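You operate a simulated robot arm through the tools that you are given. There is no shell and no other tool. Be economical: measure what you need, move in short steps, check, and stop when the job is done.

The job below is to be done with a simulated robot arm. You get a single attempt, and the scene is never put back.

TASK
Put the earliest-dated yoghurt in the green tray, the latest on the upper shelf.
Fine: the tray marked EAT FIRST; the third pot stays out; shut the fridge door. Set down upright: what you pick out.

Only the result counts: the job must be done as asked and must still hold three seconds after the hand-in. Knocking over, shifting, dropping, spilling or breaking anything else fails it.

THE ROBOT
A 6-joint arm with a two-finger parallel gripper on a trunk, on a base that drives. Base frame: it is fixed to the floor where the robot stands at the start and does not move with it; the origin is under the middle of the robot, x ahead of it, y to its left, z up. Lengths are in m, angles in rad, forces in N, time in s.
With the tool pointing down near the work surface it reaches from about 0.22 to 0.68 m from the robot's upright axis, wherever it stands. Its first joint turns from -2.897 to 2.897 rad. Places, roughly: fridge door [1.1, 0.2, 1.1]; inside of the green tray [1.3, 0.1, 0.9]; upper fridge shelf [1.3, 0.1, 1.2]. Payload 4.1 kg.
The TCP is the grasp point between the finger pads, 0.023 m short of the fingertips. In the tool frame z runs along the fingers and y along their closing line. The gripper opens to 0.094 m. The fingers are 0.038 m wide and 0.01 m thick; the gripper's body (0.054 by 0.096 m) begins 0.039 m behind the TCP.
Orientation is that of the tool frame in the base frame, as a unit quaternion [x, y, z, w]. With the fingers straight down and closing along the base's y, the tool's x points along the base's -x, its y along +y and its z along -z.

THE INTERFACE
- The arm moves only by the tool move_arm. Its argument "plan" is a list of rows, each a list of 3 entries, a list of its own where there are three numbers: the shift along the tool's x, y, z in m, then the turn, a rotation vector about the tool's x, y, z in degrees, then the opening, from 0 (shut) to 1 (fully open). In form: [[[dx, dy, dz], [rx, ry, rz], gripper], ...]. A call has 1 to 20 rows; each row is the pose to reach, as a shift and turn from the pose commanded when the call began, along the tool's axes at that moment. Each row takes 0.2 s and may step no farther than 0.05 m and 0.15 rad from the row before; otherwise, or with a gripper value out of range, the whole call is refused. A pose out of reach is approached as far as the arm can. The call stops where the force on the tool passes 70 N (or 10 N more than at its start, if that is more) or the arm is blocked; 0.2 s more then pass. The fingers move at their own pace (about 0.045 m/s each) and stop on an object; they squeeze with about 28 N. The grip force told is the motor's: it shows also when the fingers shut on nothing. Time passes only in rows, and 0.2 s behind the last, so rows that repeat a pose let the fingers close. It gives the time, the measured TCP pose, the force on the tool (base axes), the opening and the grip force at its end, in the units of the frame above (readings bear some noise), with the torque about the TCP (base axes, N m) and any sound that the robot's microphone picked up.
- Cameras (640 x 400 px; columns grow to the right, rows downward): "scene" is now at [0.0293, 0.1387, 1.4491]; the picture's right is [-0.30, -0.95, 0.00], its down [-0.34, 0.11, -0.94] and it looks along [0.89, -0.28, -0.35] (base axes); focal length 274 px, centre (320, 200). "wrist" rides on the gripper at [0.086, 0.016, -0.075] in the tool frame; the picture's right is [-0.18, 0.98, 0.00], its down [-0.58, -0.11, -0.81] and it looks along [-0.79, -0.15, 0.59] (tool axes); focal length 243 px, centre (320, 200). There is no depth. A picture from a camera that has moved, and an enlarged one, comes with that camera's place and axes in the base frame and with its lens.
- capture(camera): a new picture of that camera. It takes no simulated time.
- lift_body(by): slides the trunk up (or, below 0, down) by that many m; the arm and the scene camera ride with it, the base frame stays. It gives what a move gives, with no picture.
- base_move(legs): drives the robot by 1 to 6 legs, each [ahead, turn to the left] in m and rad, along the robot's own axes; the way and the turn of a leg run together, so that a leg with both is an arc; at most 1.5 m and 3.142 rad a leg. The arm and the cameras ride along, it lands a little off, and it stops where it bumps. It gives what a move gives.
- head_to(pan, tilt): turns the head with the scene camera to pan (to the left, within 2.705 rad either way) and tilt (down, from -0.506 to 1.204), counted from straight ahead of the robot. It gives what a move gives.
- enlarge(camera, box): a new picture of the part [left, top, right, bottom] of that camera's present view, enlarged. It takes no simulated time.
- sign_off(): hands the job in; it is judged then, once.

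Go step by step. Nothing tells you exact positions but the pictures and the camera data: compare them with the known pose of the tool, close in by small moves and look again before you grip or let go. The budget is 120 turns and 90 pictures, counting those below and the enlarged ones. Unless the task says otherwise, let go and move clear before handing in, and close with one line.

The tools are called by a JSON object that holds its "name" and its "arguments". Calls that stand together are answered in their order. move_arm: Moves the arm, as the interface text tells. Its arguments: {"type":"object","properties":{"plan":{"type":"array"}},"required":["plan"]} The other tools are called the same way: lift_body (by) slides the trunk up or down; base_move (legs) drives the base; head_to (pan, tilt) turns the head that bears the scene camera; capture (camera) takes a picture; enlarge (camera, box) takes an enlarged picture of a part of a camera's view; sign_off () hands the job in.

At the start:

```text
time: 0.0
position: [0.3581, 0.065, 1.2496]
ee_rot: [-0.001, 1.0, 0.0, 0.0]
contact_force: [0.5, -0.4, 0.6]
wrist_torque: [0.0, 0.02, -0.02]
gripper_width: 0.094
gripper_force: 0.2
trunk travel left (down, up): [-0.375, 0.215]
robot x, y, heading: [-0.001, 0.0006, -0.004]
head pan, tilt: [-0.305, 0.361]
```

scene: 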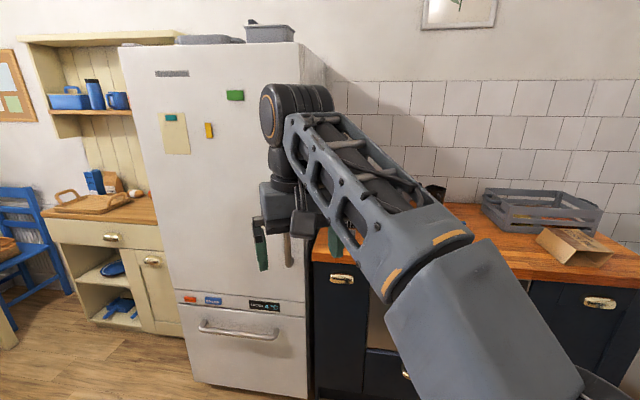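
wrist: 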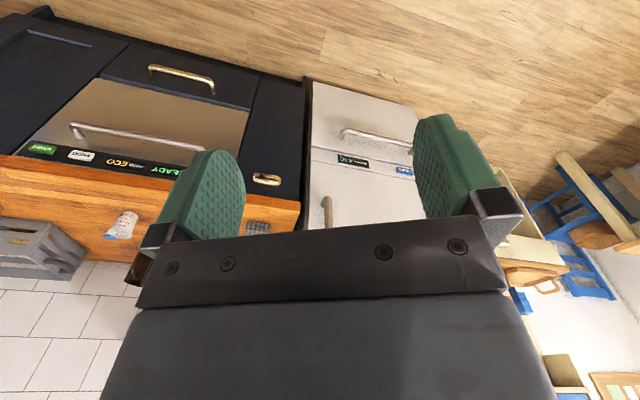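

I see the fridge ahead with its upper door and a vertical handle hidden behind the gripper; the counter is to the right. I'll look around for the yoghurts.

{"name": "head_to", "arguments": {"pan": -0.75, "tilt": 0.45}}

{"name": "capture", "arguments": {"camera": "scene"}}

{"name": "enlarge", "arguments": {"camera": "wrist", "box": [60, 160, 340, 335]}}

```text
time: 0.9
position: [0.3592, 0.064, 1.2502]
ee_rot: [0.0, 1.0, 0.0, 0.0]
contact_force: [-0.8, 0.4, 0.3]
wrist_torque: [-0.02, -0.01, -0.02]
gripper_width: 0.0941
gripper_force: 0.0
trunk travel left (down, up): [-0.375, 0.215]
robot x, y, heading: [-0.0006, -0.0029, -0.002]
head pan, tilt: [-0.75, 0.45]
```

```text
87 pictures are left
camera scene: at [0.0078, 0.1041, 1.4409], right [-0.68, -0.73, 0.0], down [-0.32, 0.3, -0.9], along [0.66, -0.61, -0.43], focal length 274 px, centre (320, 200)
```

scene: 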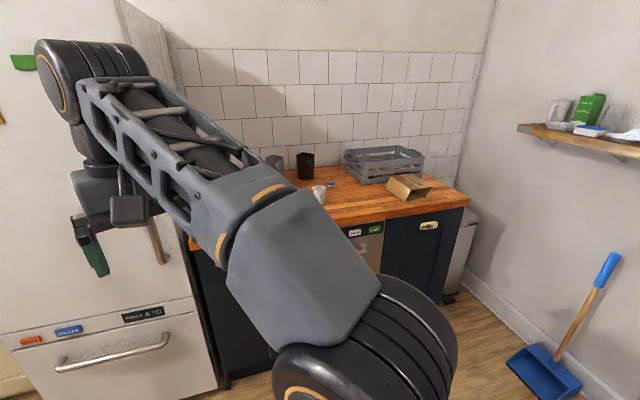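

```text
2.29 times, centred on (200, 248) of wrist
camera zoom: at [0.271, 0.08, 1.3243], right [0.18, 0.98, 0.0], down [0.58, -0.11, 0.81], along [0.79, -0.15, -0.59], focal length 555 px, centre (594, 91)
```

zoom: 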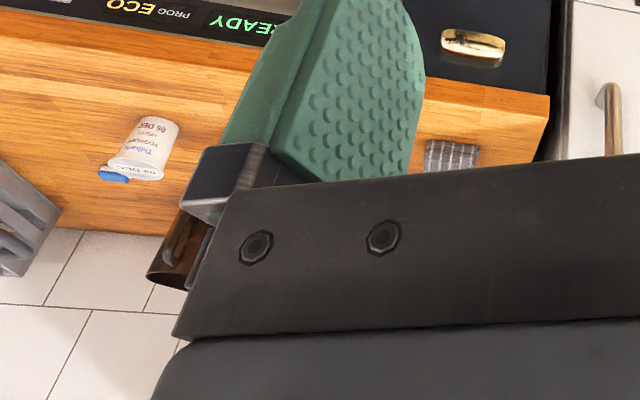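

One pot ("05 DEC"?) is on the counter right of the fridge. I need to see the others, so I'll move the arm out of the view a bit by looking from elsewhere.

{"name": "enlarge", "arguments": {"camera": "scene", "box": [240, 130, 480, 280]}}

{"name": "enlarge", "arguments": {"camera": "wrist", "box": [80, 200, 170, 256]}}

{"name": "head_to", "arguments": {"pan": 0.4, "tilt": 0.45}}

{"name": "capture", "arguments": {"camera": "scene"}}

```text
2.67 times, centred on (360, 205) of scene
camera zoom: at [0.0078, 0.1041, 1.4409], right [-0.68, -0.73, 0.0], down [-0.32, 0.3, -0.9], along [0.66, -0.61, -0.43], focal length 731 px, centre (213, 187)
```

zoom: 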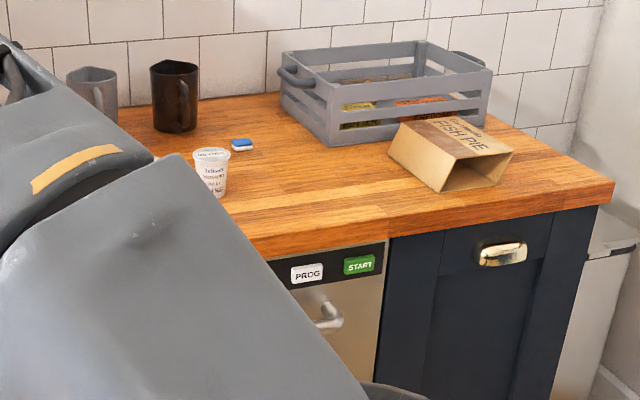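

```text
7.11 times, centred on (125, 228) of wrist
camera zoom: at [0.271, 0.08, 1.3243], right [0.18, 0.98, 0.0], down [0.58, -0.11, 0.81], along [0.79, -0.15, -0.59], focal length 1725 px, centre (1707, 1)
```

zoom: 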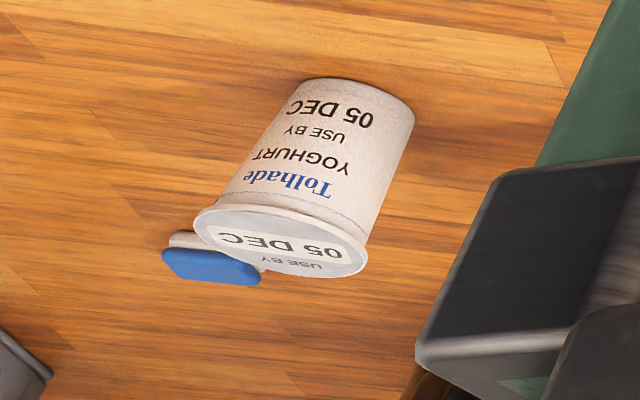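

```text
time: 2.3
position: [0.3579, 0.0641, 1.2495]
ee_rot: [0.0, 1.0, 0.0, 0.0]
contact_force: [-0.3, 0.2, 0.3]
wrist_torque: [-0.01, -0.02, 0.02]
gripper_width: 0.094
gripper_force: 0.1
trunk travel left (down, up): [-0.375, 0.215]
robot x, y, heading: [0.0017, -0.006, -0.0]
head pan, tilt: [0.4, 0.45]
```

```text
83 pictures are left
camera scene: at [0.0253, 0.2024, 1.4408], right [0.39, -0.92, 0.0], down [-0.4, -0.17, -0.9], along [0.83, 0.35, -0.44], focal length 274 px, centre (320, 200)
```

scene: 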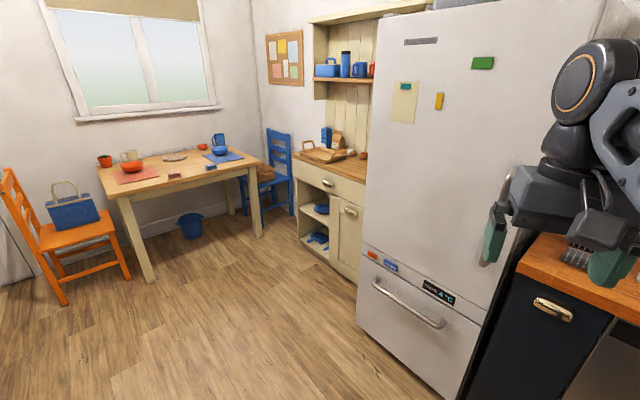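

The "05 DEC" pot is read. The other two may be hidden behind the arm; I'll turn the wrist camera to the right to scan the counter.

{"name": "move_arm", "arguments": {"plan": [[[0, -0.02, -0.02], [0, 0, 8], 1], [[0, -0.04, -0.04], [0, 0, 16], 1], [[0, -0.06, -0.06], [0, 0, 24], 1], [[0, -0.08, -0.08], [0, 0, 32], 1], [[0, -0.1, -0.1], [0, 0, 40], 1]]}}

{"name": "capture", "arguments": {"camera": "wrist"}}

{"name": "head_to", "arguments": {"pan": -0.3, "tilt": 0.45}}

{"name": "capture", "arguments": {"camera": "scene"}}

```text
time: 3.5
position: [0.3555, -0.0367, 1.2604]
ee_rot: [0.342, 0.94, 0.0, 0.003]
contact_force: [0.4, 0.4, -0.3]
wrist_torque: [-0.02, -0.05, -0.01]
gripper_width: 0.094
gripper_force: 0.0
out of reach, approached as far as the arm can: row 1, 2, 3, 4, 5
trunk travel left (down, up): [-0.375, 0.215]
robot x, y, heading: [-0.0002, 0.0001, -0.001]
head pan, tilt: [0.4, 0.45]
```

```text
82 pictures are left
camera wrist: at [0.2996, 0.031, 1.3347], right [0.77, 0.63, 0.01], down [0.37, -0.46, 0.81], along [0.51, -0.62, -0.59], focal length 243 px, centre (320, 200)
```

wrist: 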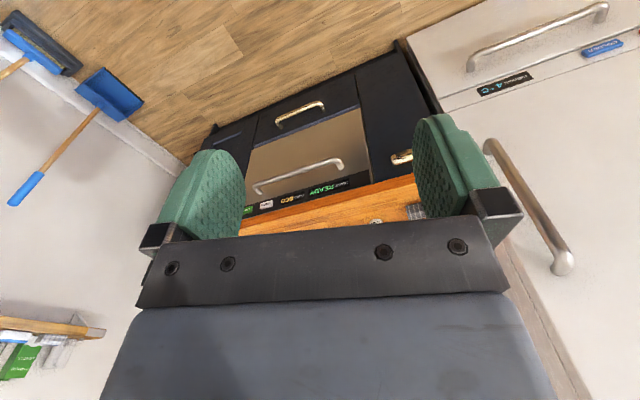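

```text
time: 4.5
position: [0.3568, -0.0368, 1.2598]
ee_rot: [0.342, 0.94, 0.0, 0.003]
contact_force: [-0.2, -0.2, 0.9]
wrist_torque: [0.01, 0.06, 0.02]
gripper_width: 0.094
gripper_force: 0.1
trunk travel left (down, up): [-0.375, 0.215]
robot x, y, heading: [0.0038, 0.0002, 0.001]
head pan, tilt: [-0.3, 0.45]
```

```text
81 pictures are left
camera scene: at [0.0284, 0.1396, 1.4408], right [-0.29, -0.96, 0.0], down [-0.42, 0.13, -0.9], along [0.86, -0.27, -0.44], focal length 274 px, centre (320, 200)
```

scene: 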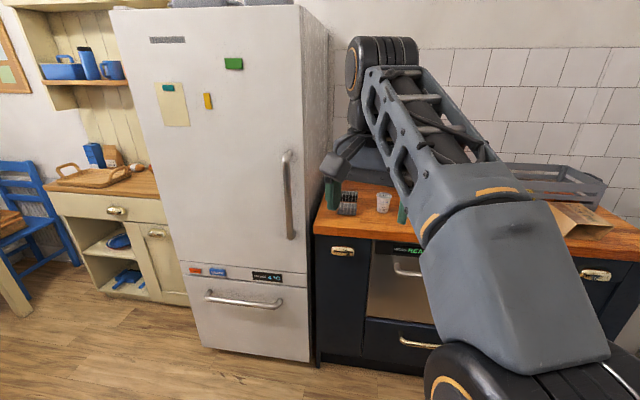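

A second pot appears next to a striped (grater/brush) object near the fridge. Enlarging.

{"name": "enlarge", "arguments": {"camera": "scene", "box": [310, 160, 438, 240]}}

{"name": "enlarge", "arguments": {"camera": "scene", "box": [366, 185, 398, 215]}}

```text
5.00 times, centred on (374, 200) of scene
camera zoom: at [0.0284, 0.1396, 1.4408], right [-0.29, -0.96, 0.0], down [-0.42, 0.13, -0.9], along [0.86, -0.27, -0.44], focal length 1370 px, centre (50, 200)
```

zoom: 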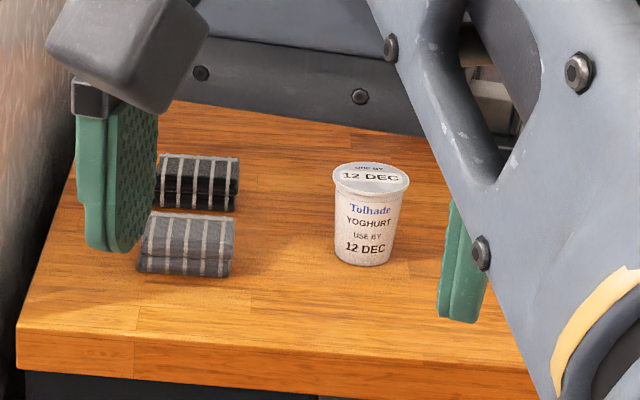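

```text
13.33 times, centred on (382, 200) of scene
camera zoom: at [0.0284, 0.1396, 1.4408], right [-0.29, -0.96, 0.0], down [-0.42, 0.13, -0.9], along [0.86, -0.27, -0.44], focal length 3653 px, centre (-507, 200)
```

zoom: 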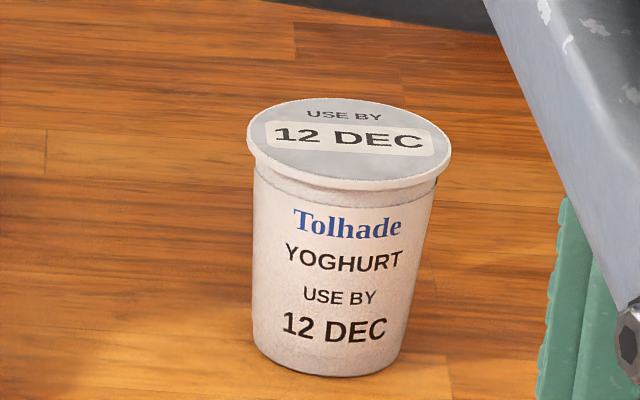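

The second pot is "12 DEC", around (0.91, -0.40). To see the third I'll turn the robot left so the arm clears the counter view.

{"name": "base_move", "arguments": {"legs": [[0, 0.7]]}}

{"name": "head_to", "arguments": {"pan": -1.3, "tilt": 0.45}}

{"name": "capture", "arguments": {"camera": "scene"}}

```text
time: 6.8
position: [0.2929, 0.2051, 1.2603]
ee_rot: [-0.008, 1.0, 0.002, 0.004]
contact_force: [-0.4, -0.9, -0.6]
wrist_torque: [-0.02, 0.02, 0.01]
gripper_width: 0.094
gripper_force: 0.1
trunk travel left (down, up): [-0.375, 0.215]
robot x, y, heading: [0.0001, -0.0001, 0.713]
head pan, tilt: [-0.3, 0.45]
```

```text
time: 8.1
position: [0.2944, 0.205, 1.2596]
ee_rot: [-0.007, 1.0, 0.002, 0.004]
contact_force: [0.2, -0.3, -0.1]
wrist_torque: [0.02, 0.0, 0.0]
gripper_width: 0.0939
gripper_force: 0.1
trunk travel left (down, up): [-0.375, 0.215]
robot x, y, heading: [-0.0009, 0.0046, 0.713]
head pan, tilt: [-1.3, 0.45]
```

```text
78 pictures are left
camera scene: at [-0.0771, 0.0361, 1.4408], right [-0.55, -0.83, 0.0], down [-0.36, 0.24, -0.9], along [0.75, -0.5, -0.44], focal length 274 px, centre (320, 200)
```

scene: 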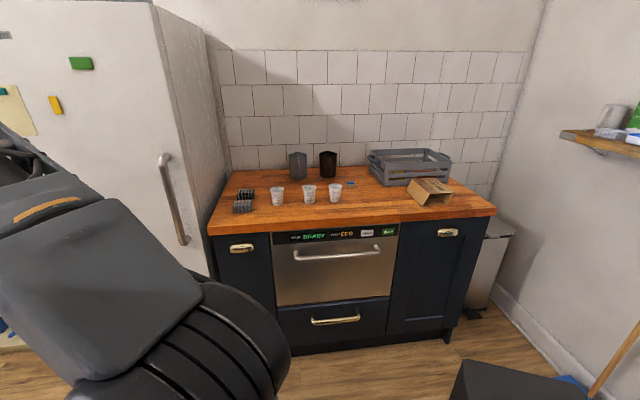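

All three pots are in view on the counter. Enlarging to read the third and survey the fridge handle.

{"name": "enlarge", "arguments": {"camera": "scene", "box": [225, 165, 385, 265]}}

{"name": "enlarge", "arguments": {"camera": "scene", "box": [292, 178, 328, 210]}}

{"name": "enlarge", "arguments": {"camera": "scene", "box": [120, 130, 280, 260]}}

```text
4.00 times, centred on (305, 215) of scene
camera zoom: at [-0.0771, 0.0361, 1.4408], right [-0.55, -0.83, 0.0], down [-0.36, 0.24, -0.9], along [0.75, -0.5, -0.44], focal length 1096 px, centre (380, 140)
```

zoom: 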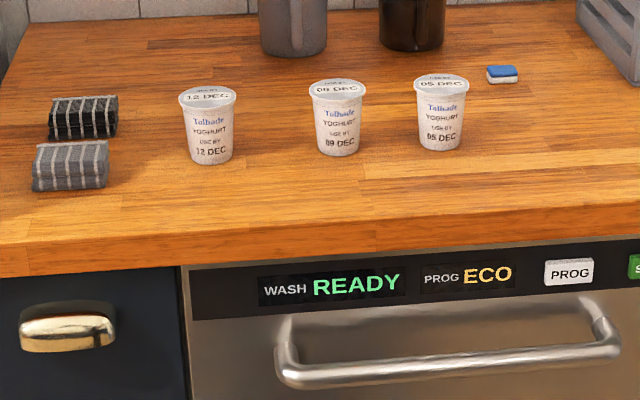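

```text
12.50 times, centred on (310, 194) of scene
camera zoom: at [-0.0771, 0.0361, 1.4408], right [-0.55, -0.83, 0.0], down [-0.36, 0.24, -0.9], along [0.75, -0.5, -0.44], focal length 3424 px, centre (445, 275)
```

zoom: 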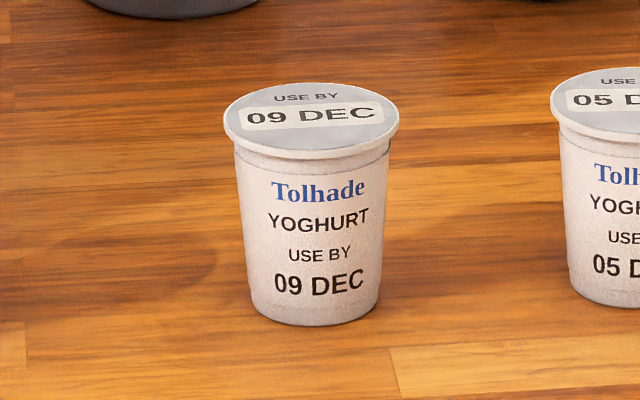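

```text
3.08 times, centred on (200, 195) of scene
camera zoom: at [-0.0771, 0.0361, 1.4408], right [-0.55, -0.83, 0.0], down [-0.36, 0.24, -0.9], along [0.75, -0.5, -0.44], focal length 843 px, centre (689, 215)
```

zoom: 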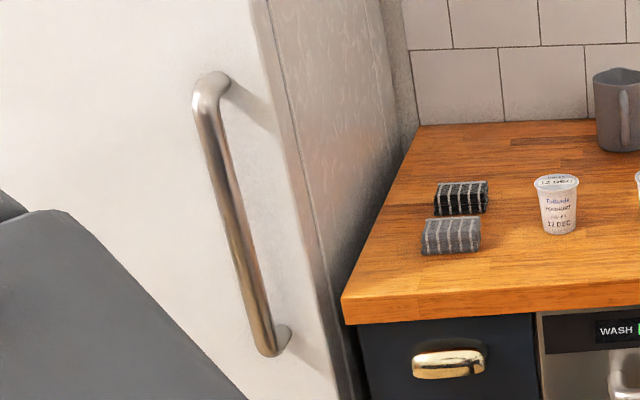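

Dates: 05 DEC (rightmost, earliest), 09 DEC (middle), 12 DEC (leftmost, latest). I'll face forward again and roll the tool 180° so that the camera will ride above when the tool is horizontal for the handle.

{"name": "base_move", "arguments": {"legs": [[0, -0.713]]}}

{"name": "move_arm", "arguments": {"plan": [[[-0.01, 0.01, 0.03], [0, 0, 8], 1], [[-0.02, 0.02, 0.06], [0, 0, 16], 1], [[-0.03, 0.03, 0.09], [0, 0, 24], 1], [[-0.038, 0.032, 0.12], [0, 0, 32], 1], [[-0.038, 0.032, 0.12], [0, 0, 40], 1], [[-0.038, 0.032, 0.12], [0, 0, 48], 1], [[-0.038, 0.032, 0.12], [0, 0, 56], 1], [[-0.038, 0.032, 0.12], [0, 0, 64], 1], [[-0.038, 0.032, 0.12], [0, 0, 72], 1], [[-0.038, 0.032, 0.12], [0, 0, 80], 1], [[-0.038, 0.032, 0.12], [0, 0, 88], 1], [[-0.038, 0.032, 0.12], [0, 0, 96], 1], [[-0.038, 0.032, 0.12], [0, 0, 104], 1], [[-0.038, 0.032, 0.12], [0, 0, 112], 1], [[-0.038, 0.032, 0.12], [0, 0, 120], 1], [[-0.038, 0.032, 0.12], [0, 0, 128], 1], [[-0.038, 0.032, 0.12], [0, 0, 136], 1], [[-0.038, 0.032, 0.12], [0, 0, 140], 1]]}}

```text
time: 10.4
position: [0.3561, -0.0391, 1.2603]
ee_rot: [0.346, 0.938, 0.001, 0.004]
contact_force: [-0.1, 0.6, -0.1]
wrist_torque: [-0.01, 0.02, -0.01]
gripper_width: 0.094
gripper_force: 0.0
trunk travel left (down, up): [-0.375, 0.215]
robot x, y, heading: [0.0027, -0.0005, -0.006]
head pan, tilt: [-1.3, 0.45]
```

```text
time: 14.2
position: [0.4054, -0.0475, 1.1401]
ee_rot: [1.0, -0.002, 0.004, -0.001]
contact_force: [0.3, -0.3, -0.9]
wrist_torque: [0.0, 0.02, -0.02]
gripper_width: 0.0943
gripper_force: 0.0
out of reach, approached as far as the arm can: row 18
trunk travel left (down, up): [-0.375, 0.215]
robot x, y, heading: [-0.0012, -0.0003, -0.008]
head pan, tilt: [-1.3, 0.45]
```

The roll worked. Now pitch the tool up to horizontal, extending forward.

{"name": "move_arm", "arguments": {"plan": [[[0.015, 0, 0.0], [0, 8, 0], 1], [[0.03, 0, 0.0], [0, 16, 0], 1], [[0.045, 0, 0.0], [0, 24, 0], 1], [[0.06, 0, 0.01], [0, 32, 0], 1], [[0.075, 0, 0.02], [0, 40, 0], 1], [[0.09, 0, 0.03], [0, 48, 0], 1], [[0.105, 0, 0.04], [0, 56, 0], 1], [[0.12, 0, 0.05], [0, 64, 0], 1], [[0.135, 0, 0.06], [0, 72, 0], 1], [[0.15, 0, 0.07], [0, 80, 0], 1], [[0.165, 0, 0.08], [0, 88, 0], 1], [[0.165, 0, 0.08], [0, 90, 0], 1]]}}

{"name": "head_to", "arguments": {"pan": -0.1, "tilt": 0.45}}

{"name": "capture", "arguments": {"camera": "scene"}}

{"name": "capture", "arguments": {"camera": "wrist"}}

```text
time: 16.8
position: [0.5696, -0.0642, 1.0639]
ee_rot: [0.704, 0.001, 0.71, 0.001]
contact_force: [-0.1, 0.5, -0.4]
wrist_torque: [-0.01, -0.02, 0.04]
gripper_width: 0.0941
gripper_force: 0.0
out of reach, approached as far as the arm can: row 8, 9, 10, 11, 12
trunk travel left (down, up): [-0.375, 0.215]
robot x, y, heading: [-0.0014, 0.001, -0.006]
head pan, tilt: [-1.3, 0.45]
```

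```text
time: 18.2
position: [0.5691, -0.0633, 1.0636]
ee_rot: [0.706, 0.001, 0.709, 0.0]
contact_force: [0.1, 0.0, 0.7]
wrist_torque: [0.0, 0.02, -0.01]
gripper_width: 0.094
gripper_force: 0.1
trunk travel left (down, up): [-0.375, 0.215]
robot x, y, heading: [0.001, -0.0007, -0.012]
head pan, tilt: [-0.099, 0.45]
```

```text
74 pictures are left
camera scene: at [0.0333, 0.1572, 1.4408], right [-0.11, -0.99, 0.0], down [-0.43, 0.05, -0.9], along [0.9, -0.1, -0.44], focal length 274 px, centre (320, 200)
```

scene: 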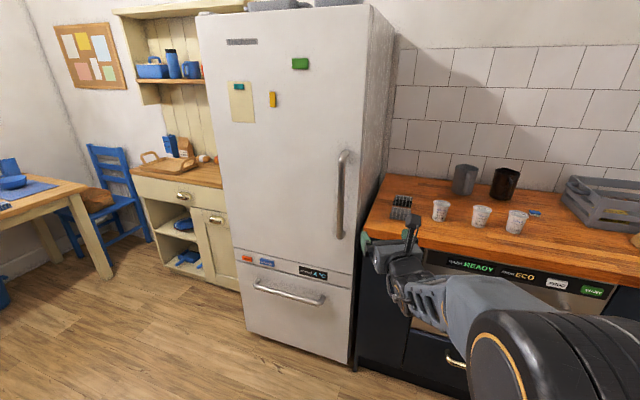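

```text
73 pictures are left
camera wrist: at [0.4942, -0.0793, 1.1507], right [0.0, -0.98, -0.18], down [-0.8, 0.11, -0.59], along [0.6, 0.15, -0.79], focal length 243 px, centre (320, 200)
```

wrist: 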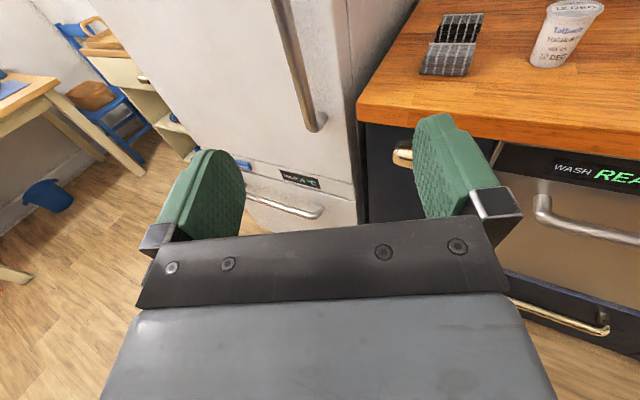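

The tool is horizontal; the handle bar is at about x 0.92, y -0.01, z 0.85–1.18. I'll shift left to line up and test the forward reach.

{"name": "move_arm", "arguments": {"plan": [[[0, -0.025, 0.03], [0, 0, 0], 1], [[0, -0.05, 0.06], [0, 0, 0], 1], [[0, -0.053, 0.1], [0, 0, 0], 1], [[0, -0.053, 0.14], [0, 0, 0], 1], [[0, -0.053, 0.17], [0, 0, 0], 1]]}}

```text
time: 19.4
position: [0.7492, -0.0453, 1.0769]
ee_rot: [0.708, 0.011, 0.706, -0.01]
contact_force: [0.7, 1.0, -0.1]
wrist_torque: [0.0, 0.02, -0.03]
gripper_width: 0.0939
gripper_force: 0.1
out of reach, approached as far as the arm can: row 1, 2, 3, 4, 5
trunk travel left (down, up): [-0.375, 0.215]
robot x, y, heading: [0.003, 0.0022, -0.005]
head pan, tilt: [-0.099, 0.45]
```

Forward reach is fine, but the wrist is at a joint limit leftwards. For the door work I'll roll the tool back 180° (camera below), where there's full range.

{"name": "move_arm", "arguments": {"plan": [[[0, 0, -0.02], [0, 0, -8.5], 1], [[0, 0, -0.04], [0, 0, -17], 1], [[0, 0, -0.06], [0, 0, -25.5], 1], [[0, 0, -0.08], [0, 0, -34], 1], [[0, 0, -0.08], [0, 0, -42.5], 1], [[0, 0, -0.08], [0, 0, -51], 1], [[0, 0, -0.08], [0, 0, -59.5], 1], [[0, 0, -0.08], [0, 0, -68], 1], [[0, 0, -0.08], [0, 0, -76.5], 1], [[0, 0, -0.08], [0, 0, -85], 1], [[0, 0, -0.08], [0, 0, -93.5], 1], [[0, 0, -0.08], [0, 0, -102], 1], [[0, 0, -0.08], [0, 0, -110.5], 1], [[0, 0, -0.08], [0, 0, -119], 1], [[0, 0, -0.08], [0, 0, -127.5], 1], [[0, 0, -0.08], [0, 0, -136], 1], [[0, 0, -0.08], [0, 0, -144.5], 1], [[0, 0, -0.08], [0, 0, -153], 1], [[0, 0, -0.08], [0, 0, -161.5], 1], [[0, 0, -0.08], [0, 0, -170], 1]]}}

```text
time: 23.6
position: [0.6665, -0.0627, 1.0813]
ee_rot: [0.058, 0.703, 0.064, 0.706]
contact_force: [-0.1, -0.9, 0.0]
wrist_torque: [0.01, 0.01, 0.01]
gripper_width: 0.094
gripper_force: 0.0
out of reach, approached as far as the arm can: row 1, 2, 3, 4, 5, 6, 7, 8, 9, 10, 11, 12, 13, 14, 15, 16, 17, 18, 19, 20
trunk travel left (down, up): [-0.375, 0.215]
robot x, y, heading: [0.0007, -0.0013, -0.007]
head pan, tilt: [-0.099, 0.45]
```

{"name": "move_arm", "arguments": {"plan": [[[0, 0.01, 0], [0, 0, -5], 1], [[0, 0.02, 0], [0, 0, -10], 1], [[0, 0.04, 0], [0, 0, -10], 1], [[0, 0.05, 0], [0, 0, -10], 1], [[0, 0.06, 0], [0, 0, -10], 1]]}}

```text
time: 24.8
position: [0.6597, -0.045, 1.0915]
ee_rot: [-0.01, 0.707, 0.01, 0.707]
contact_force: [0.2, -0.6, -0.5]
wrist_torque: [-0.01, 0.01, -0.01]
gripper_width: 0.0941
gripper_force: 0.1
out of reach, approached as far as the arm can: row 1, 2, 3, 4, 5
trunk travel left (down, up): [-0.375, 0.215]
robot x, y, heading: [0.0022, 0.0017, -0.011]
head pan, tilt: [-0.099, 0.45]
```

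The wrist seems nearly straight (singular) here. I'll lower the trunk and keep the tool high, so the wrist is properly bent.

{"name": "lift_body", "arguments": {"by": -0.25}}

{"name": "move_arm", "arguments": {"plan": [[[-0.04, 0, -0.01], [0, 0, 0], 1], [[-0.08, 0, -0.02], [0, 0, 0], 1], [[-0.12, 0, -0.03], [0, 0, 0], 1], [[-0.16, 0, -0.04], [0, 0, 0], 1], [[-0.2, 0, -0.05], [0, 0, 0], 1], [[-0.24, 0, -0.06], [0, 0, 0], 1], [[-0.24, 0.03, -0.07], [0, 0, 0], 1], [[-0.24, 0.06, -0.07], [0, 0, 0], 1]]}}

{"name": "capture", "arguments": {"camera": "scene"}}

```text
time: 27.4
position: [0.6595, -0.0455, 0.8417]
ee_rot: [-0.01, 0.707, 0.009, 0.707]
contact_force: [0.8, 0.0, 1.0]
wrist_torque: [-0.02, 0.01, 0.01]
gripper_width: 0.094
gripper_force: 0.1
trunk travel left (down, up): [-0.125, 0.465]
robot x, y, heading: [-0.0027, -0.0003, -0.002]
head pan, tilt: [-0.099, 0.45]
```

```text
time: 29.2
position: [0.5888, 0.0151, 1.0797]
ee_rot: [-0.011, 0.707, 0.01, 0.707]
contact_force: [-0.3, 0.3, -0.7]
wrist_torque: [0.0, 0.0, 0.02]
gripper_width: 0.0941
gripper_force: 0.1
trunk travel left (down, up): [-0.125, 0.465]
robot x, y, heading: [-0.001, 0.0025, -0.004]
head pan, tilt: [-0.099, 0.45]
```

```text
72 pictures are left
camera scene: at [0.0332, 0.1571, 1.1909], right [-0.11, -0.99, 0.0], down [-0.43, 0.05, -0.9], along [0.9, -0.1, -0.44], focal length 274 px, centre (320, 200)
```

scene: 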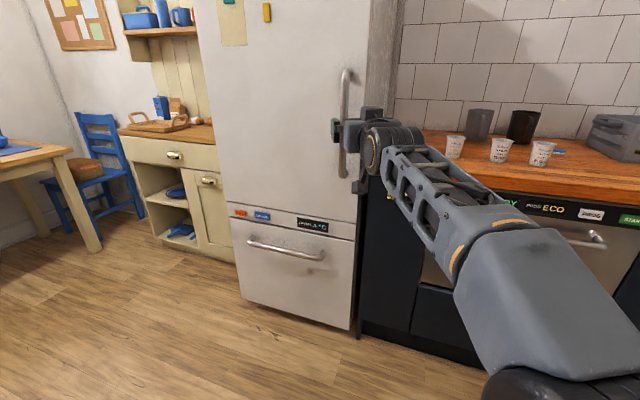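

That works: reach is exact now. Drive ahead 0.17 m and check alignment with the handle via the wrist camera.

{"name": "base_move", "arguments": {"legs": [[0.17, 0]]}}

{"name": "move_arm", "arguments": {"plan": [[[0, -0.015, 0.03], [0, 0, 0], 1], [[0, -0.025, 0.06], [0, 0, 0], 1]]}}

{"name": "capture", "arguments": {"camera": "wrist"}}

{"name": "capture", "arguments": {"camera": "scene"}}

```text
time: 30.7
position: [0.7606, 0.0155, 1.0784]
ee_rot: [-0.011, 0.708, 0.01, 0.706]
contact_force: [-0.2, -0.2, -0.3]
wrist_torque: [0.0, 0.01, 0.02]
gripper_width: 0.0936
gripper_force: 0.1
trunk travel left (down, up): [-0.125, 0.465]
robot x, y, heading: [0.1745, -0.0047, -0.004]
head pan, tilt: [-0.099, 0.45]
```

```text
time: 31.3
position: [0.8227, -0.0091, 1.0814]
ee_rot: [-0.011, 0.707, 0.011, 0.707]
contact_force: [-1.1, 0.5, -0.4]
wrist_torque: [-0.04, 0.07, -0.01]
gripper_width: 0.0941
gripper_force: 0.0
trunk travel left (down, up): [-0.125, 0.465]
robot x, y, heading: [0.1741, -0.001, -0.004]
head pan, tilt: [-0.099, 0.45]
```

```text
71 pictures are left
camera wrist: at [0.7472, 0.0043, 0.9946], right [-0.03, 0.98, 0.18], down [-0.8, -0.13, 0.58], along [0.6, -0.13, 0.79], focal length 243 px, centre (320, 200)
```

wrist: 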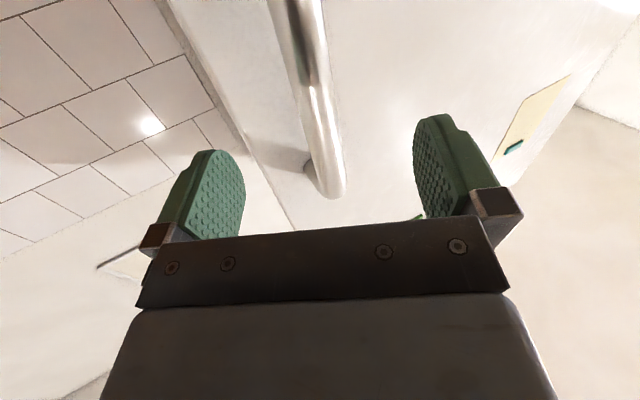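

```text
70 pictures are left
camera scene: at [0.2055, 0.1562, 1.1908], right [-0.1, -0.99, 0.0], down [-0.43, 0.05, -0.9], along [0.9, -0.09, -0.43], focal length 274 px, centre (320, 200)
```

scene: 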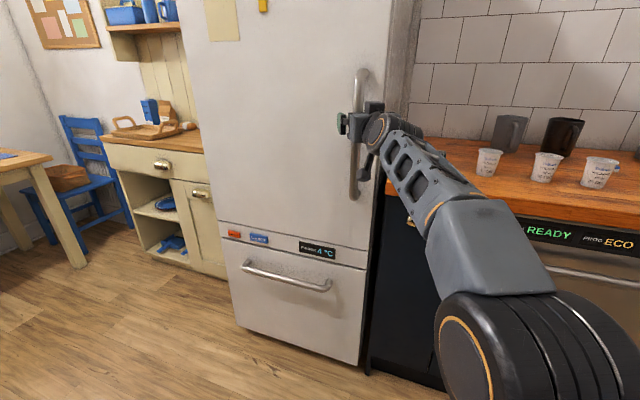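

The bar sits between the fingers (y≈-0.016, x≈0.90). Advance and close on it.

{"name": "move_arm", "arguments": {"plan": [[[0, -0.006, 0.03], [0, 0, 0], 1], [[0, -0.006, 0.06], [0, 0, 0], 1], [[0, -0.006, 0.085], [0, 0, 0], 1], [[0, -0.006, 0.085], [0, 0, 0], 0], [[0, -0.006, 0.085], [0, 0, 0], 0], [[0, -0.006, 0.085], [0, 0, 0], 0], [[0, -0.006, 0.085], [0, 0, 0], 0], [[0, -0.006, 0.085], [0, 0, 0], 0], [[0, -0.006, 0.085], [0, 0, 0], 0]]}}

{"name": "capture", "arguments": {"camera": "wrist"}}

```text
time: 32.0
position: [0.8857, -0.0133, 1.0809]
ee_rot: [-0.009, 0.711, 0.013, 0.704]
contact_force: [-26.5, 3.5, -8.6]
wrist_torque: [0.48, -0.24, -1.4]
gripper_width: 0.0927
gripper_force: 0.1
trunk travel left (down, up): [-0.125, 0.465]
robot x, y, heading: [0.168, 0.0022, -0.009]
head pan, tilt: [-0.099, 0.45]
stopped in row 3: the force on the tool passed its limit at 106 N (the readings are from after the stop); the commanded pose is now the measured one
```

```text
69 pictures are left
camera wrist: at [0.8095, 0.0009, 0.9949], right [-0.03, 0.98, 0.19], down [-0.8, -0.14, 0.59], along [0.6, -0.13, 0.79], focal length 243 px, centre (320, 200)
```

wrist: 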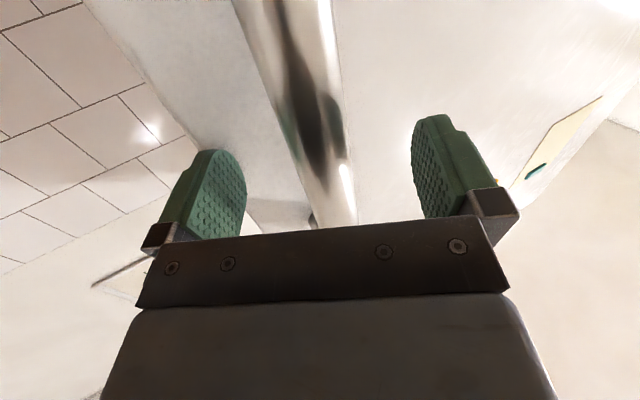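

The fingertips touched the door face (x≈0.91), so the bar lies nearer, about x 0.87. Back off slightly and close.

{"name": "move_arm", "arguments": {"plan": [[[0, 0, -0.012], [0, 0, 0], 1], [[0, 0, -0.012], [0, 0, 0], 0], [[0, 0, -0.012], [0, 0, 0], 0], [[0, 0, -0.012], [0, 0, 0], 0], [[0, 0, -0.012], [0, 0, 0], 0], [[0, 0, -0.012], [0, 0, 0], 0], [[0, 0, -0.012], [0, 0, 0], 0]]}}

{"name": "capture", "arguments": {"camera": "wrist"}}

```text
time: 33.6
position: [0.8773, -0.0108, 1.0773]
ee_rot: [-0.011, 0.711, 0.012, 0.703]
contact_force: [1.1, 21.5, -0.7]
wrist_torque: [-0.08, -0.35, 0.54]
gripper_width: 0.0248
gripper_force: 44.9
trunk travel left (down, up): [-0.125, 0.465]
robot x, y, heading: [0.1744, -0.0024, -0.004]
head pan, tilt: [-0.099, 0.45]
```

```text
68 pictures are left
camera wrist: at [0.8003, 0.0034, 0.9925], right [-0.03, 0.98, 0.19], down [-0.8, -0.14, 0.59], along [0.6, -0.13, 0.79], focal length 243 px, centre (320, 200)
```

wrist: 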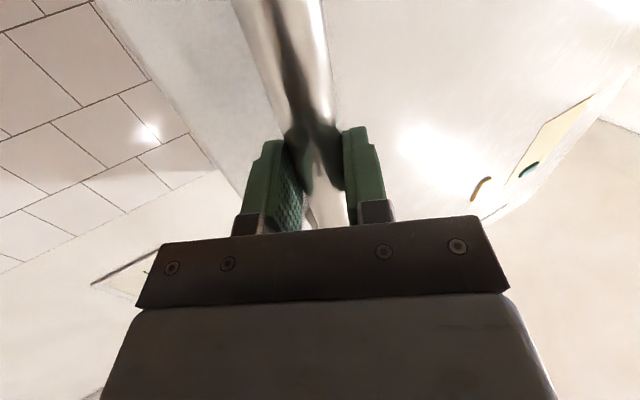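

Gripped the bar (width 25 mm). Now pull the door along an arc about a hinge near (0.935, 0.37), turning with it, first ~15°.

{"name": "move_arm", "arguments": {"plan": [[[0, 0.001, -0.012], [2, 0, 0], 0], [[0, 0.006, -0.033], [5, 0, 0], 0], [[0, 0.011, -0.05], [7.5, 0, 0], 0], [[0, 0.016, -0.066], [10, 0, 0], 0], [[0, 0.022, -0.082], [12.5, 0, 0], 0], [[0, 0.028, -0.098], [15, 0, 0], 0]]}}

{"name": "capture", "arguments": {"camera": "scene"}}

```text
time: 35.0
position: [0.7797, 0.0113, 1.081]
ee_rot: [0.083, 0.707, -0.08, 0.698]
contact_force: [0.2, 0.4, -0.4]
wrist_torque: [0.04, -0.03, -0.01]
gripper_width: 0.0
gripper_force: 42.6
trunk travel left (down, up): [-0.125, 0.465]
robot x, y, heading: [0.1721, 0.0019, 0.001]
head pan, tilt: [-0.099, 0.45]
```

```text
67 pictures are left
camera scene: at [0.2059, 0.1563, 1.1908], right [-0.11, -0.99, 0.0], down [-0.43, 0.05, -0.9], along [0.9, -0.1, -0.44], focal length 274 px, centre (320, 200)
```

scene: 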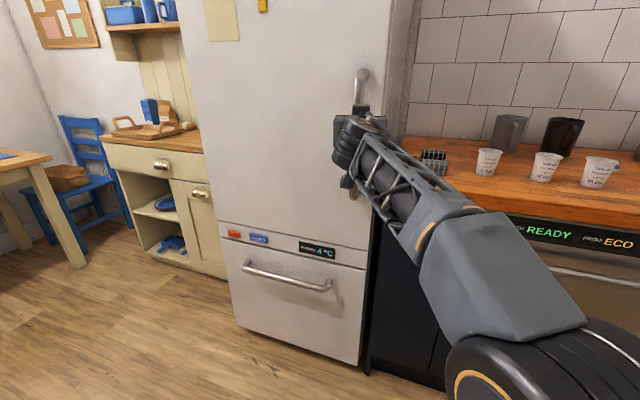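

The grip slipped: the door seal is stronger than the pad friction. I'll hook instead: come diagonally from the right with one finger behind the bar.

{"name": "move_arm", "arguments": {"plan": [[[-0.003, -0.02, -0.03], [-8, 0, 0], 0.4], [[-0.006, -0.05, -0.033], [-16, 0, 0], 0.4], [[-0.01, -0.08, -0.033], [-24, 0, 0], 0.4], [[-0.015, -0.11, -0.033], [-32, 0, 0], 0.4], [[-0.02, -0.122, -0.033], [-40, 0, 0], 0.4], [[-0.02, -0.122, -0.033], [-48, 0, 0], 0.4], [[-0.02, -0.122, -0.033], [-56, 0, 0], 0.4], [[-0.02, -0.122, -0.033], [-64, 0, 0], 0.4], [[-0.02, -0.122, -0.033], [-71, 0, 0], 0.4]]}}

{"name": "capture", "arguments": {"camera": "wrist"}}

{"name": "enlarge", "arguments": {"camera": "scene", "box": [300, 40, 460, 240]}}

```text
time: 37.0
position: [0.7174, -0.0988, 1.1001]
ee_rot: [-0.34, 0.621, 0.345, 0.616]
contact_force: [-0.9, 1.1, -0.2]
wrist_torque: [0.02, 0.01, 0.01]
gripper_width: 0.0378
gripper_force: 0.0
out of reach, approached as far as the arm can: row 2, 3
trunk travel left (down, up): [-0.125, 0.465]
robot x, y, heading: [0.1722, -0.0076, -0.009]
head pan, tilt: [-0.099, 0.45]
```

```text
66 pictures are left
camera wrist: at [0.6635, -0.1541, 1.0137], right [-0.83, 0.52, 0.19], down [-0.33, -0.74, 0.58], along [0.45, 0.42, 0.79], focal length 243 px, centre (320, 200)
```

wrist: 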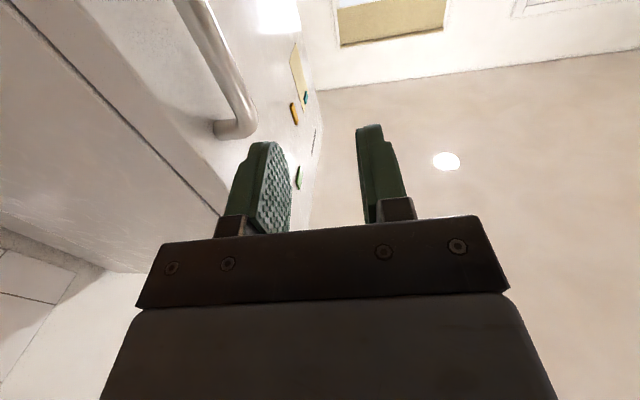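

```text
2.00 times, centred on (380, 140) of scene
camera zoom: at [0.2056, 0.1564, 1.1908], right [-0.11, -0.99, 0.0], down [-0.43, 0.05, -0.9], along [0.9, -0.1, -0.44], focal length 548 px, centre (200, 320)
```

zoom: 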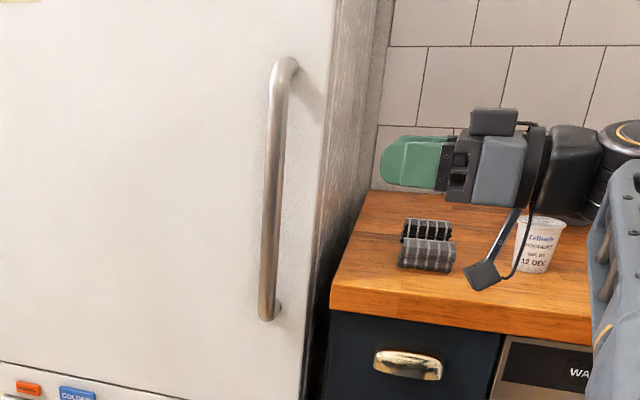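

{"name": "enlarge", "arguments": {"camera": "wrist", "box": [120, 0, 400, 230]}}

```text
1.74 times, centred on (260, 115) of wrist
camera zoom: at [0.6635, -0.1541, 1.0137], right [-0.83, 0.52, 0.19], down [-0.33, -0.74, 0.58], along [0.45, 0.42, 0.79], focal length 422 px, centre (424, 348)
```

zoom: 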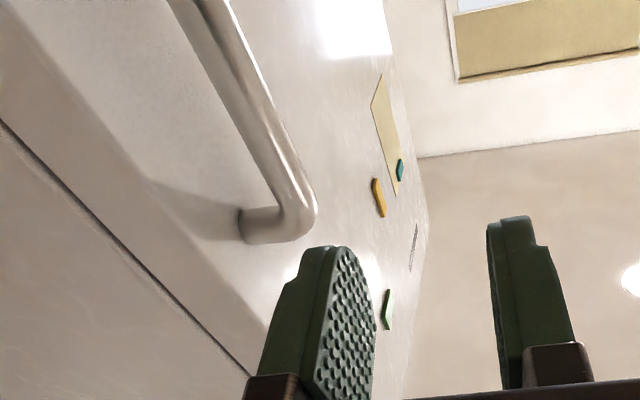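

Standoff is ~43 mm, bar about (0.88, -0.010). I'll line up along the diagonal first, and check before sliding the finger behind the bar.

{"name": "move_arm", "arguments": {"plan": [[[0, -0.03, 0.02], [0, 0, 0], 0.4], [[0, -0.06, 0.04], [0, 0, 0], 0.4], [[0, -0.089, 0.066], [0, 0, 0], 0.4], [[0, -0.089, 0.09], [0, 0, 0], 0.4]]}}

{"name": "capture", "arguments": {"camera": "wrist"}}

{"name": "enlarge", "arguments": {"camera": "scene", "box": [300, 40, 460, 240]}}

```text
time: 38.0
position: [0.8064, -0.0711, 1.0814]
ee_rot: [-0.339, 0.622, 0.344, 0.616]
contact_force: [-1.5, 0.6, 1.4]
wrist_torque: [-0.01, 0.05, -0.03]
gripper_width: 0.0376
gripper_force: 0.1
out of reach, approached as far as the arm can: row 2, 3, 4
trunk travel left (down, up): [-0.125, 0.465]
robot x, y, heading: [0.1726, -0.0018, -0.015]
head pan, tilt: [-0.099, 0.45]
```

```text
63 pictures are left
camera wrist: at [0.751, -0.1251, 0.9947], right [-0.83, 0.52, 0.19], down [-0.33, -0.74, 0.58], along [0.45, 0.42, 0.79], focal length 243 px, centre (320, 200)
```

wrist: 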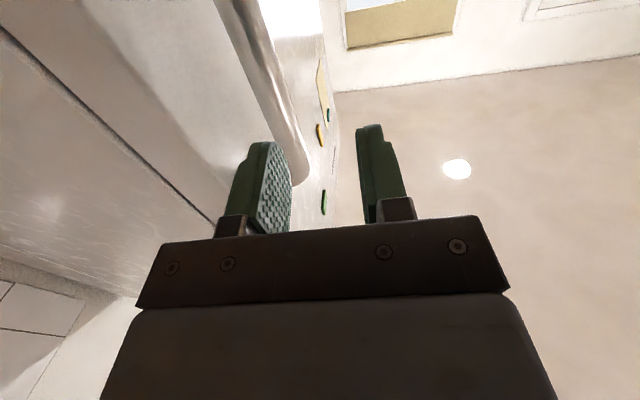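

```text
2.00 times, centred on (380, 140) of scene
camera zoom: at [0.2053, 0.1564, 1.1908], right [-0.11, -0.99, 0.0], down [-0.43, 0.05, -0.9], along [0.9, -0.1, -0.43], focal length 548 px, centre (200, 320)
```

zoom: 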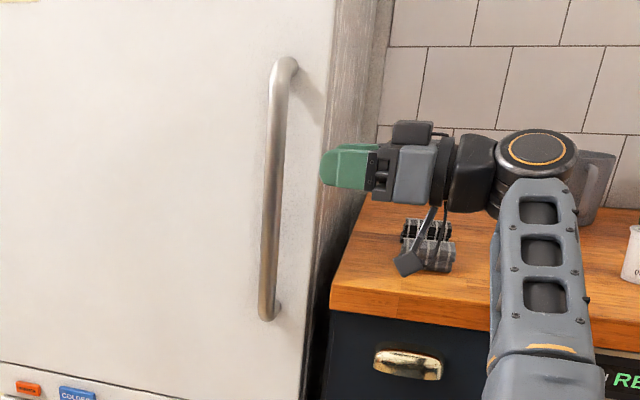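

The arm is at its reach; I'll retract, drive 0.08 m closer, and re-approach.

{"name": "move_arm", "arguments": {"plan": [[[0, 0.04, -0.03], [0, 0, 0], 0.4], [[0, 0.08, -0.06], [0, 0, 0], 0.4], [[0, 0.089, -0.09], [0, 0, 0], 0.4]]}}

{"name": "base_move", "arguments": {"legs": [[0.08, 0]]}}

```text
time: 38.8
position: [0.6837, -0.0956, 1.0802]
ee_rot: [-0.339, 0.622, 0.345, 0.616]
contact_force: [0.6, 0.7, 0.0]
wrist_torque: [0.0, -0.04, -0.02]
gripper_width: 0.0378
gripper_force: 0.1
trunk travel left (down, up): [-0.125, 0.465]
robot x, y, heading: [0.1779, -0.0053, -0.007]
head pan, tilt: [-0.099, 0.45]
```

```text
time: 39.8
position: [0.7633, -0.0973, 1.0805]
ee_rot: [-0.337, 0.623, 0.343, 0.617]
contact_force: [0.1, 0.7, 0.2]
wrist_torque: [-0.01, 0.02, 0.01]
gripper_width: 0.0378
gripper_force: 0.1
trunk travel left (down, up): [-0.125, 0.465]
robot x, y, heading: [0.2528, -0.0053, -0.004]
head pan, tilt: [-0.099, 0.45]
```

{"name": "move_arm", "arguments": {"plan": [[[0, -0.025, 0.02], [0, 0, 0], 0.4], [[0, -0.051, 0.04], [0, 0, 0], 0.4]]}}

{"name": "enlarge", "arguments": {"camera": "wrist", "box": [160, 0, 440, 230]}}

```text
time: 40.4
position: [0.8287, -0.093, 1.0793]
ee_rot: [-0.337, 0.622, 0.342, 0.618]
contact_force: [0.0, -0.1, 0.2]
wrist_torque: [-0.02, 0.02, -0.03]
gripper_width: 0.0377
gripper_force: 0.1
trunk travel left (down, up): [-0.125, 0.465]
robot x, y, heading: [0.2523, -0.0031, -0.002]
head pan, tilt: [-0.099, 0.45]
```

```text
1.74 times, centred on (300, 115) of wrist
camera zoom: at [0.7737, -0.1474, 0.9925], right [-0.83, 0.53, 0.19], down [-0.33, -0.74, 0.58], along [0.45, 0.42, 0.79], focal length 422 px, centre (355, 348)
```

zoom: 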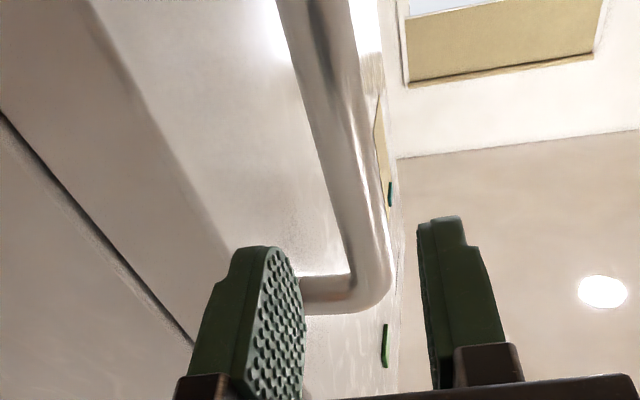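

The bar is ~5 mm more to the door side than the line. Correct and slide in.

{"name": "move_arm", "arguments": {"plan": [[[0, -0.005, 0.02], [0, 0, 0], 0.4], [[0, -0.005, 0.045], [0, 0, 0], 0.4], [[0, -0.005, 0.065], [0, 0, 0], 0.4], [[0, -0.005, 0.08], [0, 0, 0], 0.4], [[0, -0.005, 0.092], [0, 0, 0], 0.4]]}}

{"name": "enlarge", "arguments": {"camera": "wrist", "box": [160, 0, 440, 230]}}

```text
time: 41.6
position: [0.8825, -0.0163, 1.079]
ee_rot: [-0.337, 0.622, 0.342, 0.618]
contact_force: [-0.4, -0.2, -0.7]
wrist_torque: [-0.02, -0.04, 0.02]
gripper_width: 0.0377
gripper_force: 0.0
trunk travel left (down, up): [-0.125, 0.465]
robot x, y, heading: [0.2544, -0.0003, -0.005]
head pan, tilt: [-0.099, 0.45]
```

```text
1.74 times, centred on (300, 115) of wrist
camera zoom: at [0.827, -0.0716, 0.9935], right [-0.83, 0.53, 0.19], down [-0.34, -0.74, 0.58], along [0.45, 0.42, 0.79], focal length 422 px, centre (355, 348)
```

zoom: 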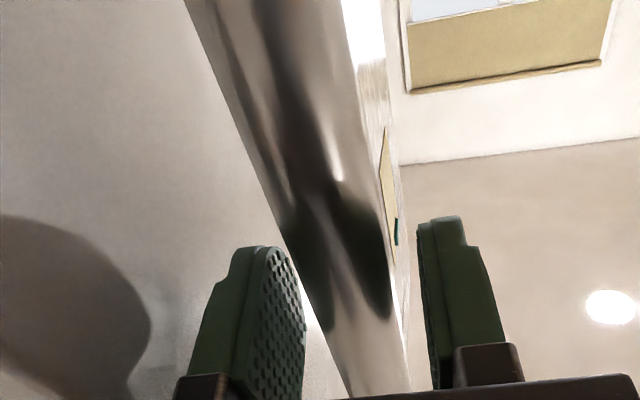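

The bar is between the fingers with one finger behind it. Close and pull about 15° along the arc.

{"name": "move_arm", "arguments": {"plan": [[[0, 0, 0], [0, 0, 0], 0], [[0, 0, 0], [0, 0, 0], 0], [[0, 0, 0], [0, 0, 0], 0], [[0, 0.008, -0.003], [1, 0, 0], 0], [[0, 0.016, -0.0065], [2.5, 0, 0], 0], [[0, 0.0315, -0.012], [5, 0, 0], 0], [[0, 0.0482, -0.0172], [7.5, 0, 0], 0], [[0, 0.0644, -0.0215], [10, 0, 0], 0], [[0, 0.0811, -0.0249], [12.5, 0, 0], 0], [[0, 0.0979, -0.0283], [15, 0, 0], 0]]}}

{"name": "capture", "arguments": {"camera": "scene"}}

```text
time: 43.8
position: [0.7832, 0.0118, 1.0791]
ee_rot: [-0.253, 0.663, 0.259, 0.655]
contact_force: [0.6, -0.7, 0.1]
wrist_torque: [0.01, 0.03, 0.05]
gripper_width: 0.0
gripper_force: 42.8
trunk travel left (down, up): [-0.125, 0.465]
robot x, y, heading: [0.2531, -0.0006, -0.003]
head pan, tilt: [-0.099, 0.45]
```

```text
59 pictures are left
camera scene: at [0.2858, 0.1555, 1.1908], right [-0.1, -0.99, 0.0], down [-0.43, 0.05, -0.9], along [0.9, -0.09, -0.44], focal length 274 px, centre (320, 200)
```

scene: 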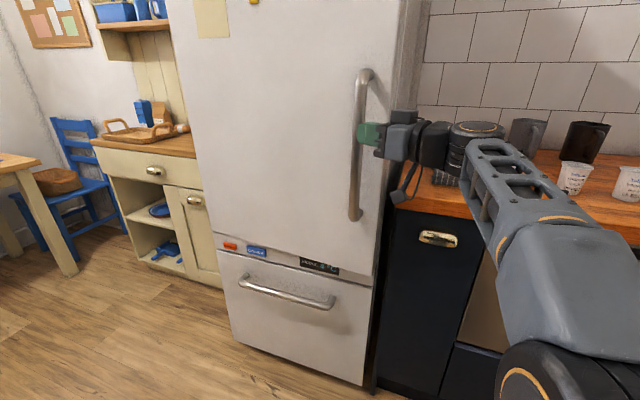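

It slipped because the pull overcame the closing force. A rigid hook is better: fully open gripper (finger at its end stop) with one finger behind the bar, tool pointing nearly along +y.

{"name": "move_arm", "arguments": {"plan": [[[-0.006, -0.01, -0.03], [-7.1, 0, 0], 1], [[-0.012, -0.02, -0.06], [-14.2, 0, 0], 1], [[-0.018, -0.035, -0.09], [-21.3, 0, 0], 1], [[-0.024, -0.0535, -0.107], [-28.4, 0, 0], 1], [[-0.03, -0.0535, -0.107], [-35.5, 0, 0], 1], [[-0.03, -0.08, -0.086], [-35.5, 0, 0], 1], [[-0.03, -0.106, -0.065], [-35.5, 0, 0], 1], [[-0.03, -0.1314, -0.0444], [-35.5, 0, 0], 1]]}}

{"name": "enlarge", "arguments": {"camera": "wrist", "box": [120, 0, 480, 230]}}

{"name": "capture", "arguments": {"camera": "scene"}}

```text
time: 45.6
position: [0.7916, -0.0992, 1.0911]
ee_rot: [-0.441, 0.552, 0.449, 0.547]
contact_force: [0.0, 0.4, 0.7]
wrist_torque: [0.01, 0.0, 0.0]
gripper_width: 0.0938
gripper_force: 0.0
out of reach, approached as far as the arm can: row 6, 7, 8
trunk travel left (down, up): [-0.125, 0.465]
robot x, y, heading: [0.253, -0.0027, -0.0]
head pan, tilt: [-0.099, 0.45]
```

```text
1.74 times, centred on (300, 115) of wrist
camera zoom: at [0.7592, -0.1681, 1.0052], right [-0.96, 0.2, 0.2], down [-0.05, -0.81, 0.58], along [0.28, 0.55, 0.79], focal length 422 px, centre (355, 348)
```

zoom: 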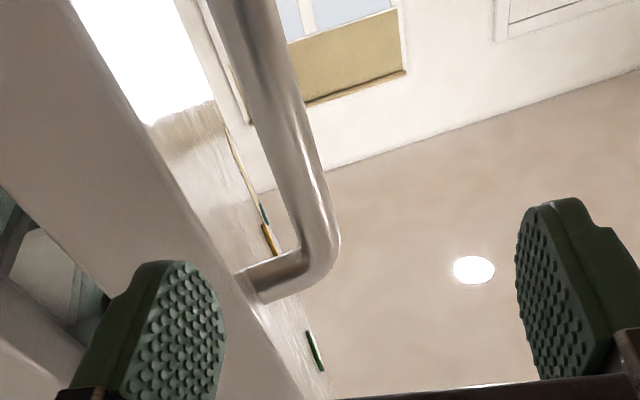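

```text
57 pictures are left
camera scene: at [0.2855, 0.1555, 1.1908], right [-0.1, -0.99, 0.0], down [-0.43, 0.05, -0.9], along [0.9, -0.09, -0.44], focal length 274 px, centre (320, 200)
```

scene: 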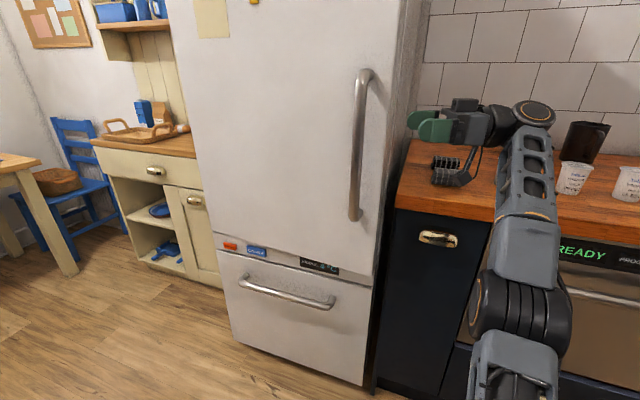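

The arm is again at reach; retract slightly, drive 0.09 m closer.

{"name": "move_arm", "arguments": {"plan": [[[0, 0.03, 0], [0, 0, 0], 1], [[0, 0.06, 0], [0, 0, 0], 1]]}}

{"name": "base_move", "arguments": {"legs": [[0.09, 0]]}}

{"name": "enlarge", "arguments": {"camera": "wrist", "box": [120, 0, 480, 230]}}

```text
time: 46.2
position: [0.7319, -0.0856, 1.0932]
ee_rot: [-0.443, 0.551, 0.448, 0.548]
contact_force: [-0.4, -0.4, -0.3]
wrist_torque: [-0.01, 0.0, -0.01]
gripper_width: 0.0942
gripper_force: 0.0
trunk travel left (down, up): [-0.125, 0.465]
robot x, y, heading: [0.2522, -0.0037, -0.002]
head pan, tilt: [-0.099, 0.45]
```

```text
time: 47.4
position: [0.8239, -0.0864, 1.0931]
ee_rot: [-0.442, 0.551, 0.448, 0.547]
contact_force: [0.0, 0.0, 0.2]
wrist_torque: [0.01, 0.01, 0.03]
gripper_width: 0.0941
gripper_force: 0.0
trunk travel left (down, up): [-0.125, 0.465]
robot x, y, heading: [0.3409, -0.0, -0.007]
head pan, tilt: [-0.099, 0.45]
```

```text
1.74 times, centred on (300, 115) of wrist
camera zoom: at [0.7914, -0.1565, 1.0072], right [-0.96, 0.2, 0.19], down [-0.05, -0.81, 0.58], along [0.28, 0.55, 0.79], focal length 422 px, centre (355, 348)
```

zoom: 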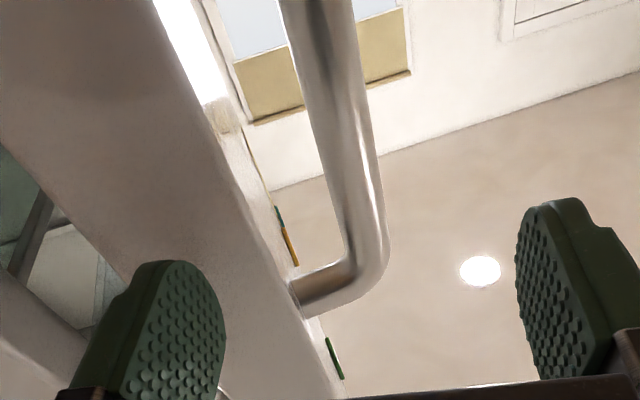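

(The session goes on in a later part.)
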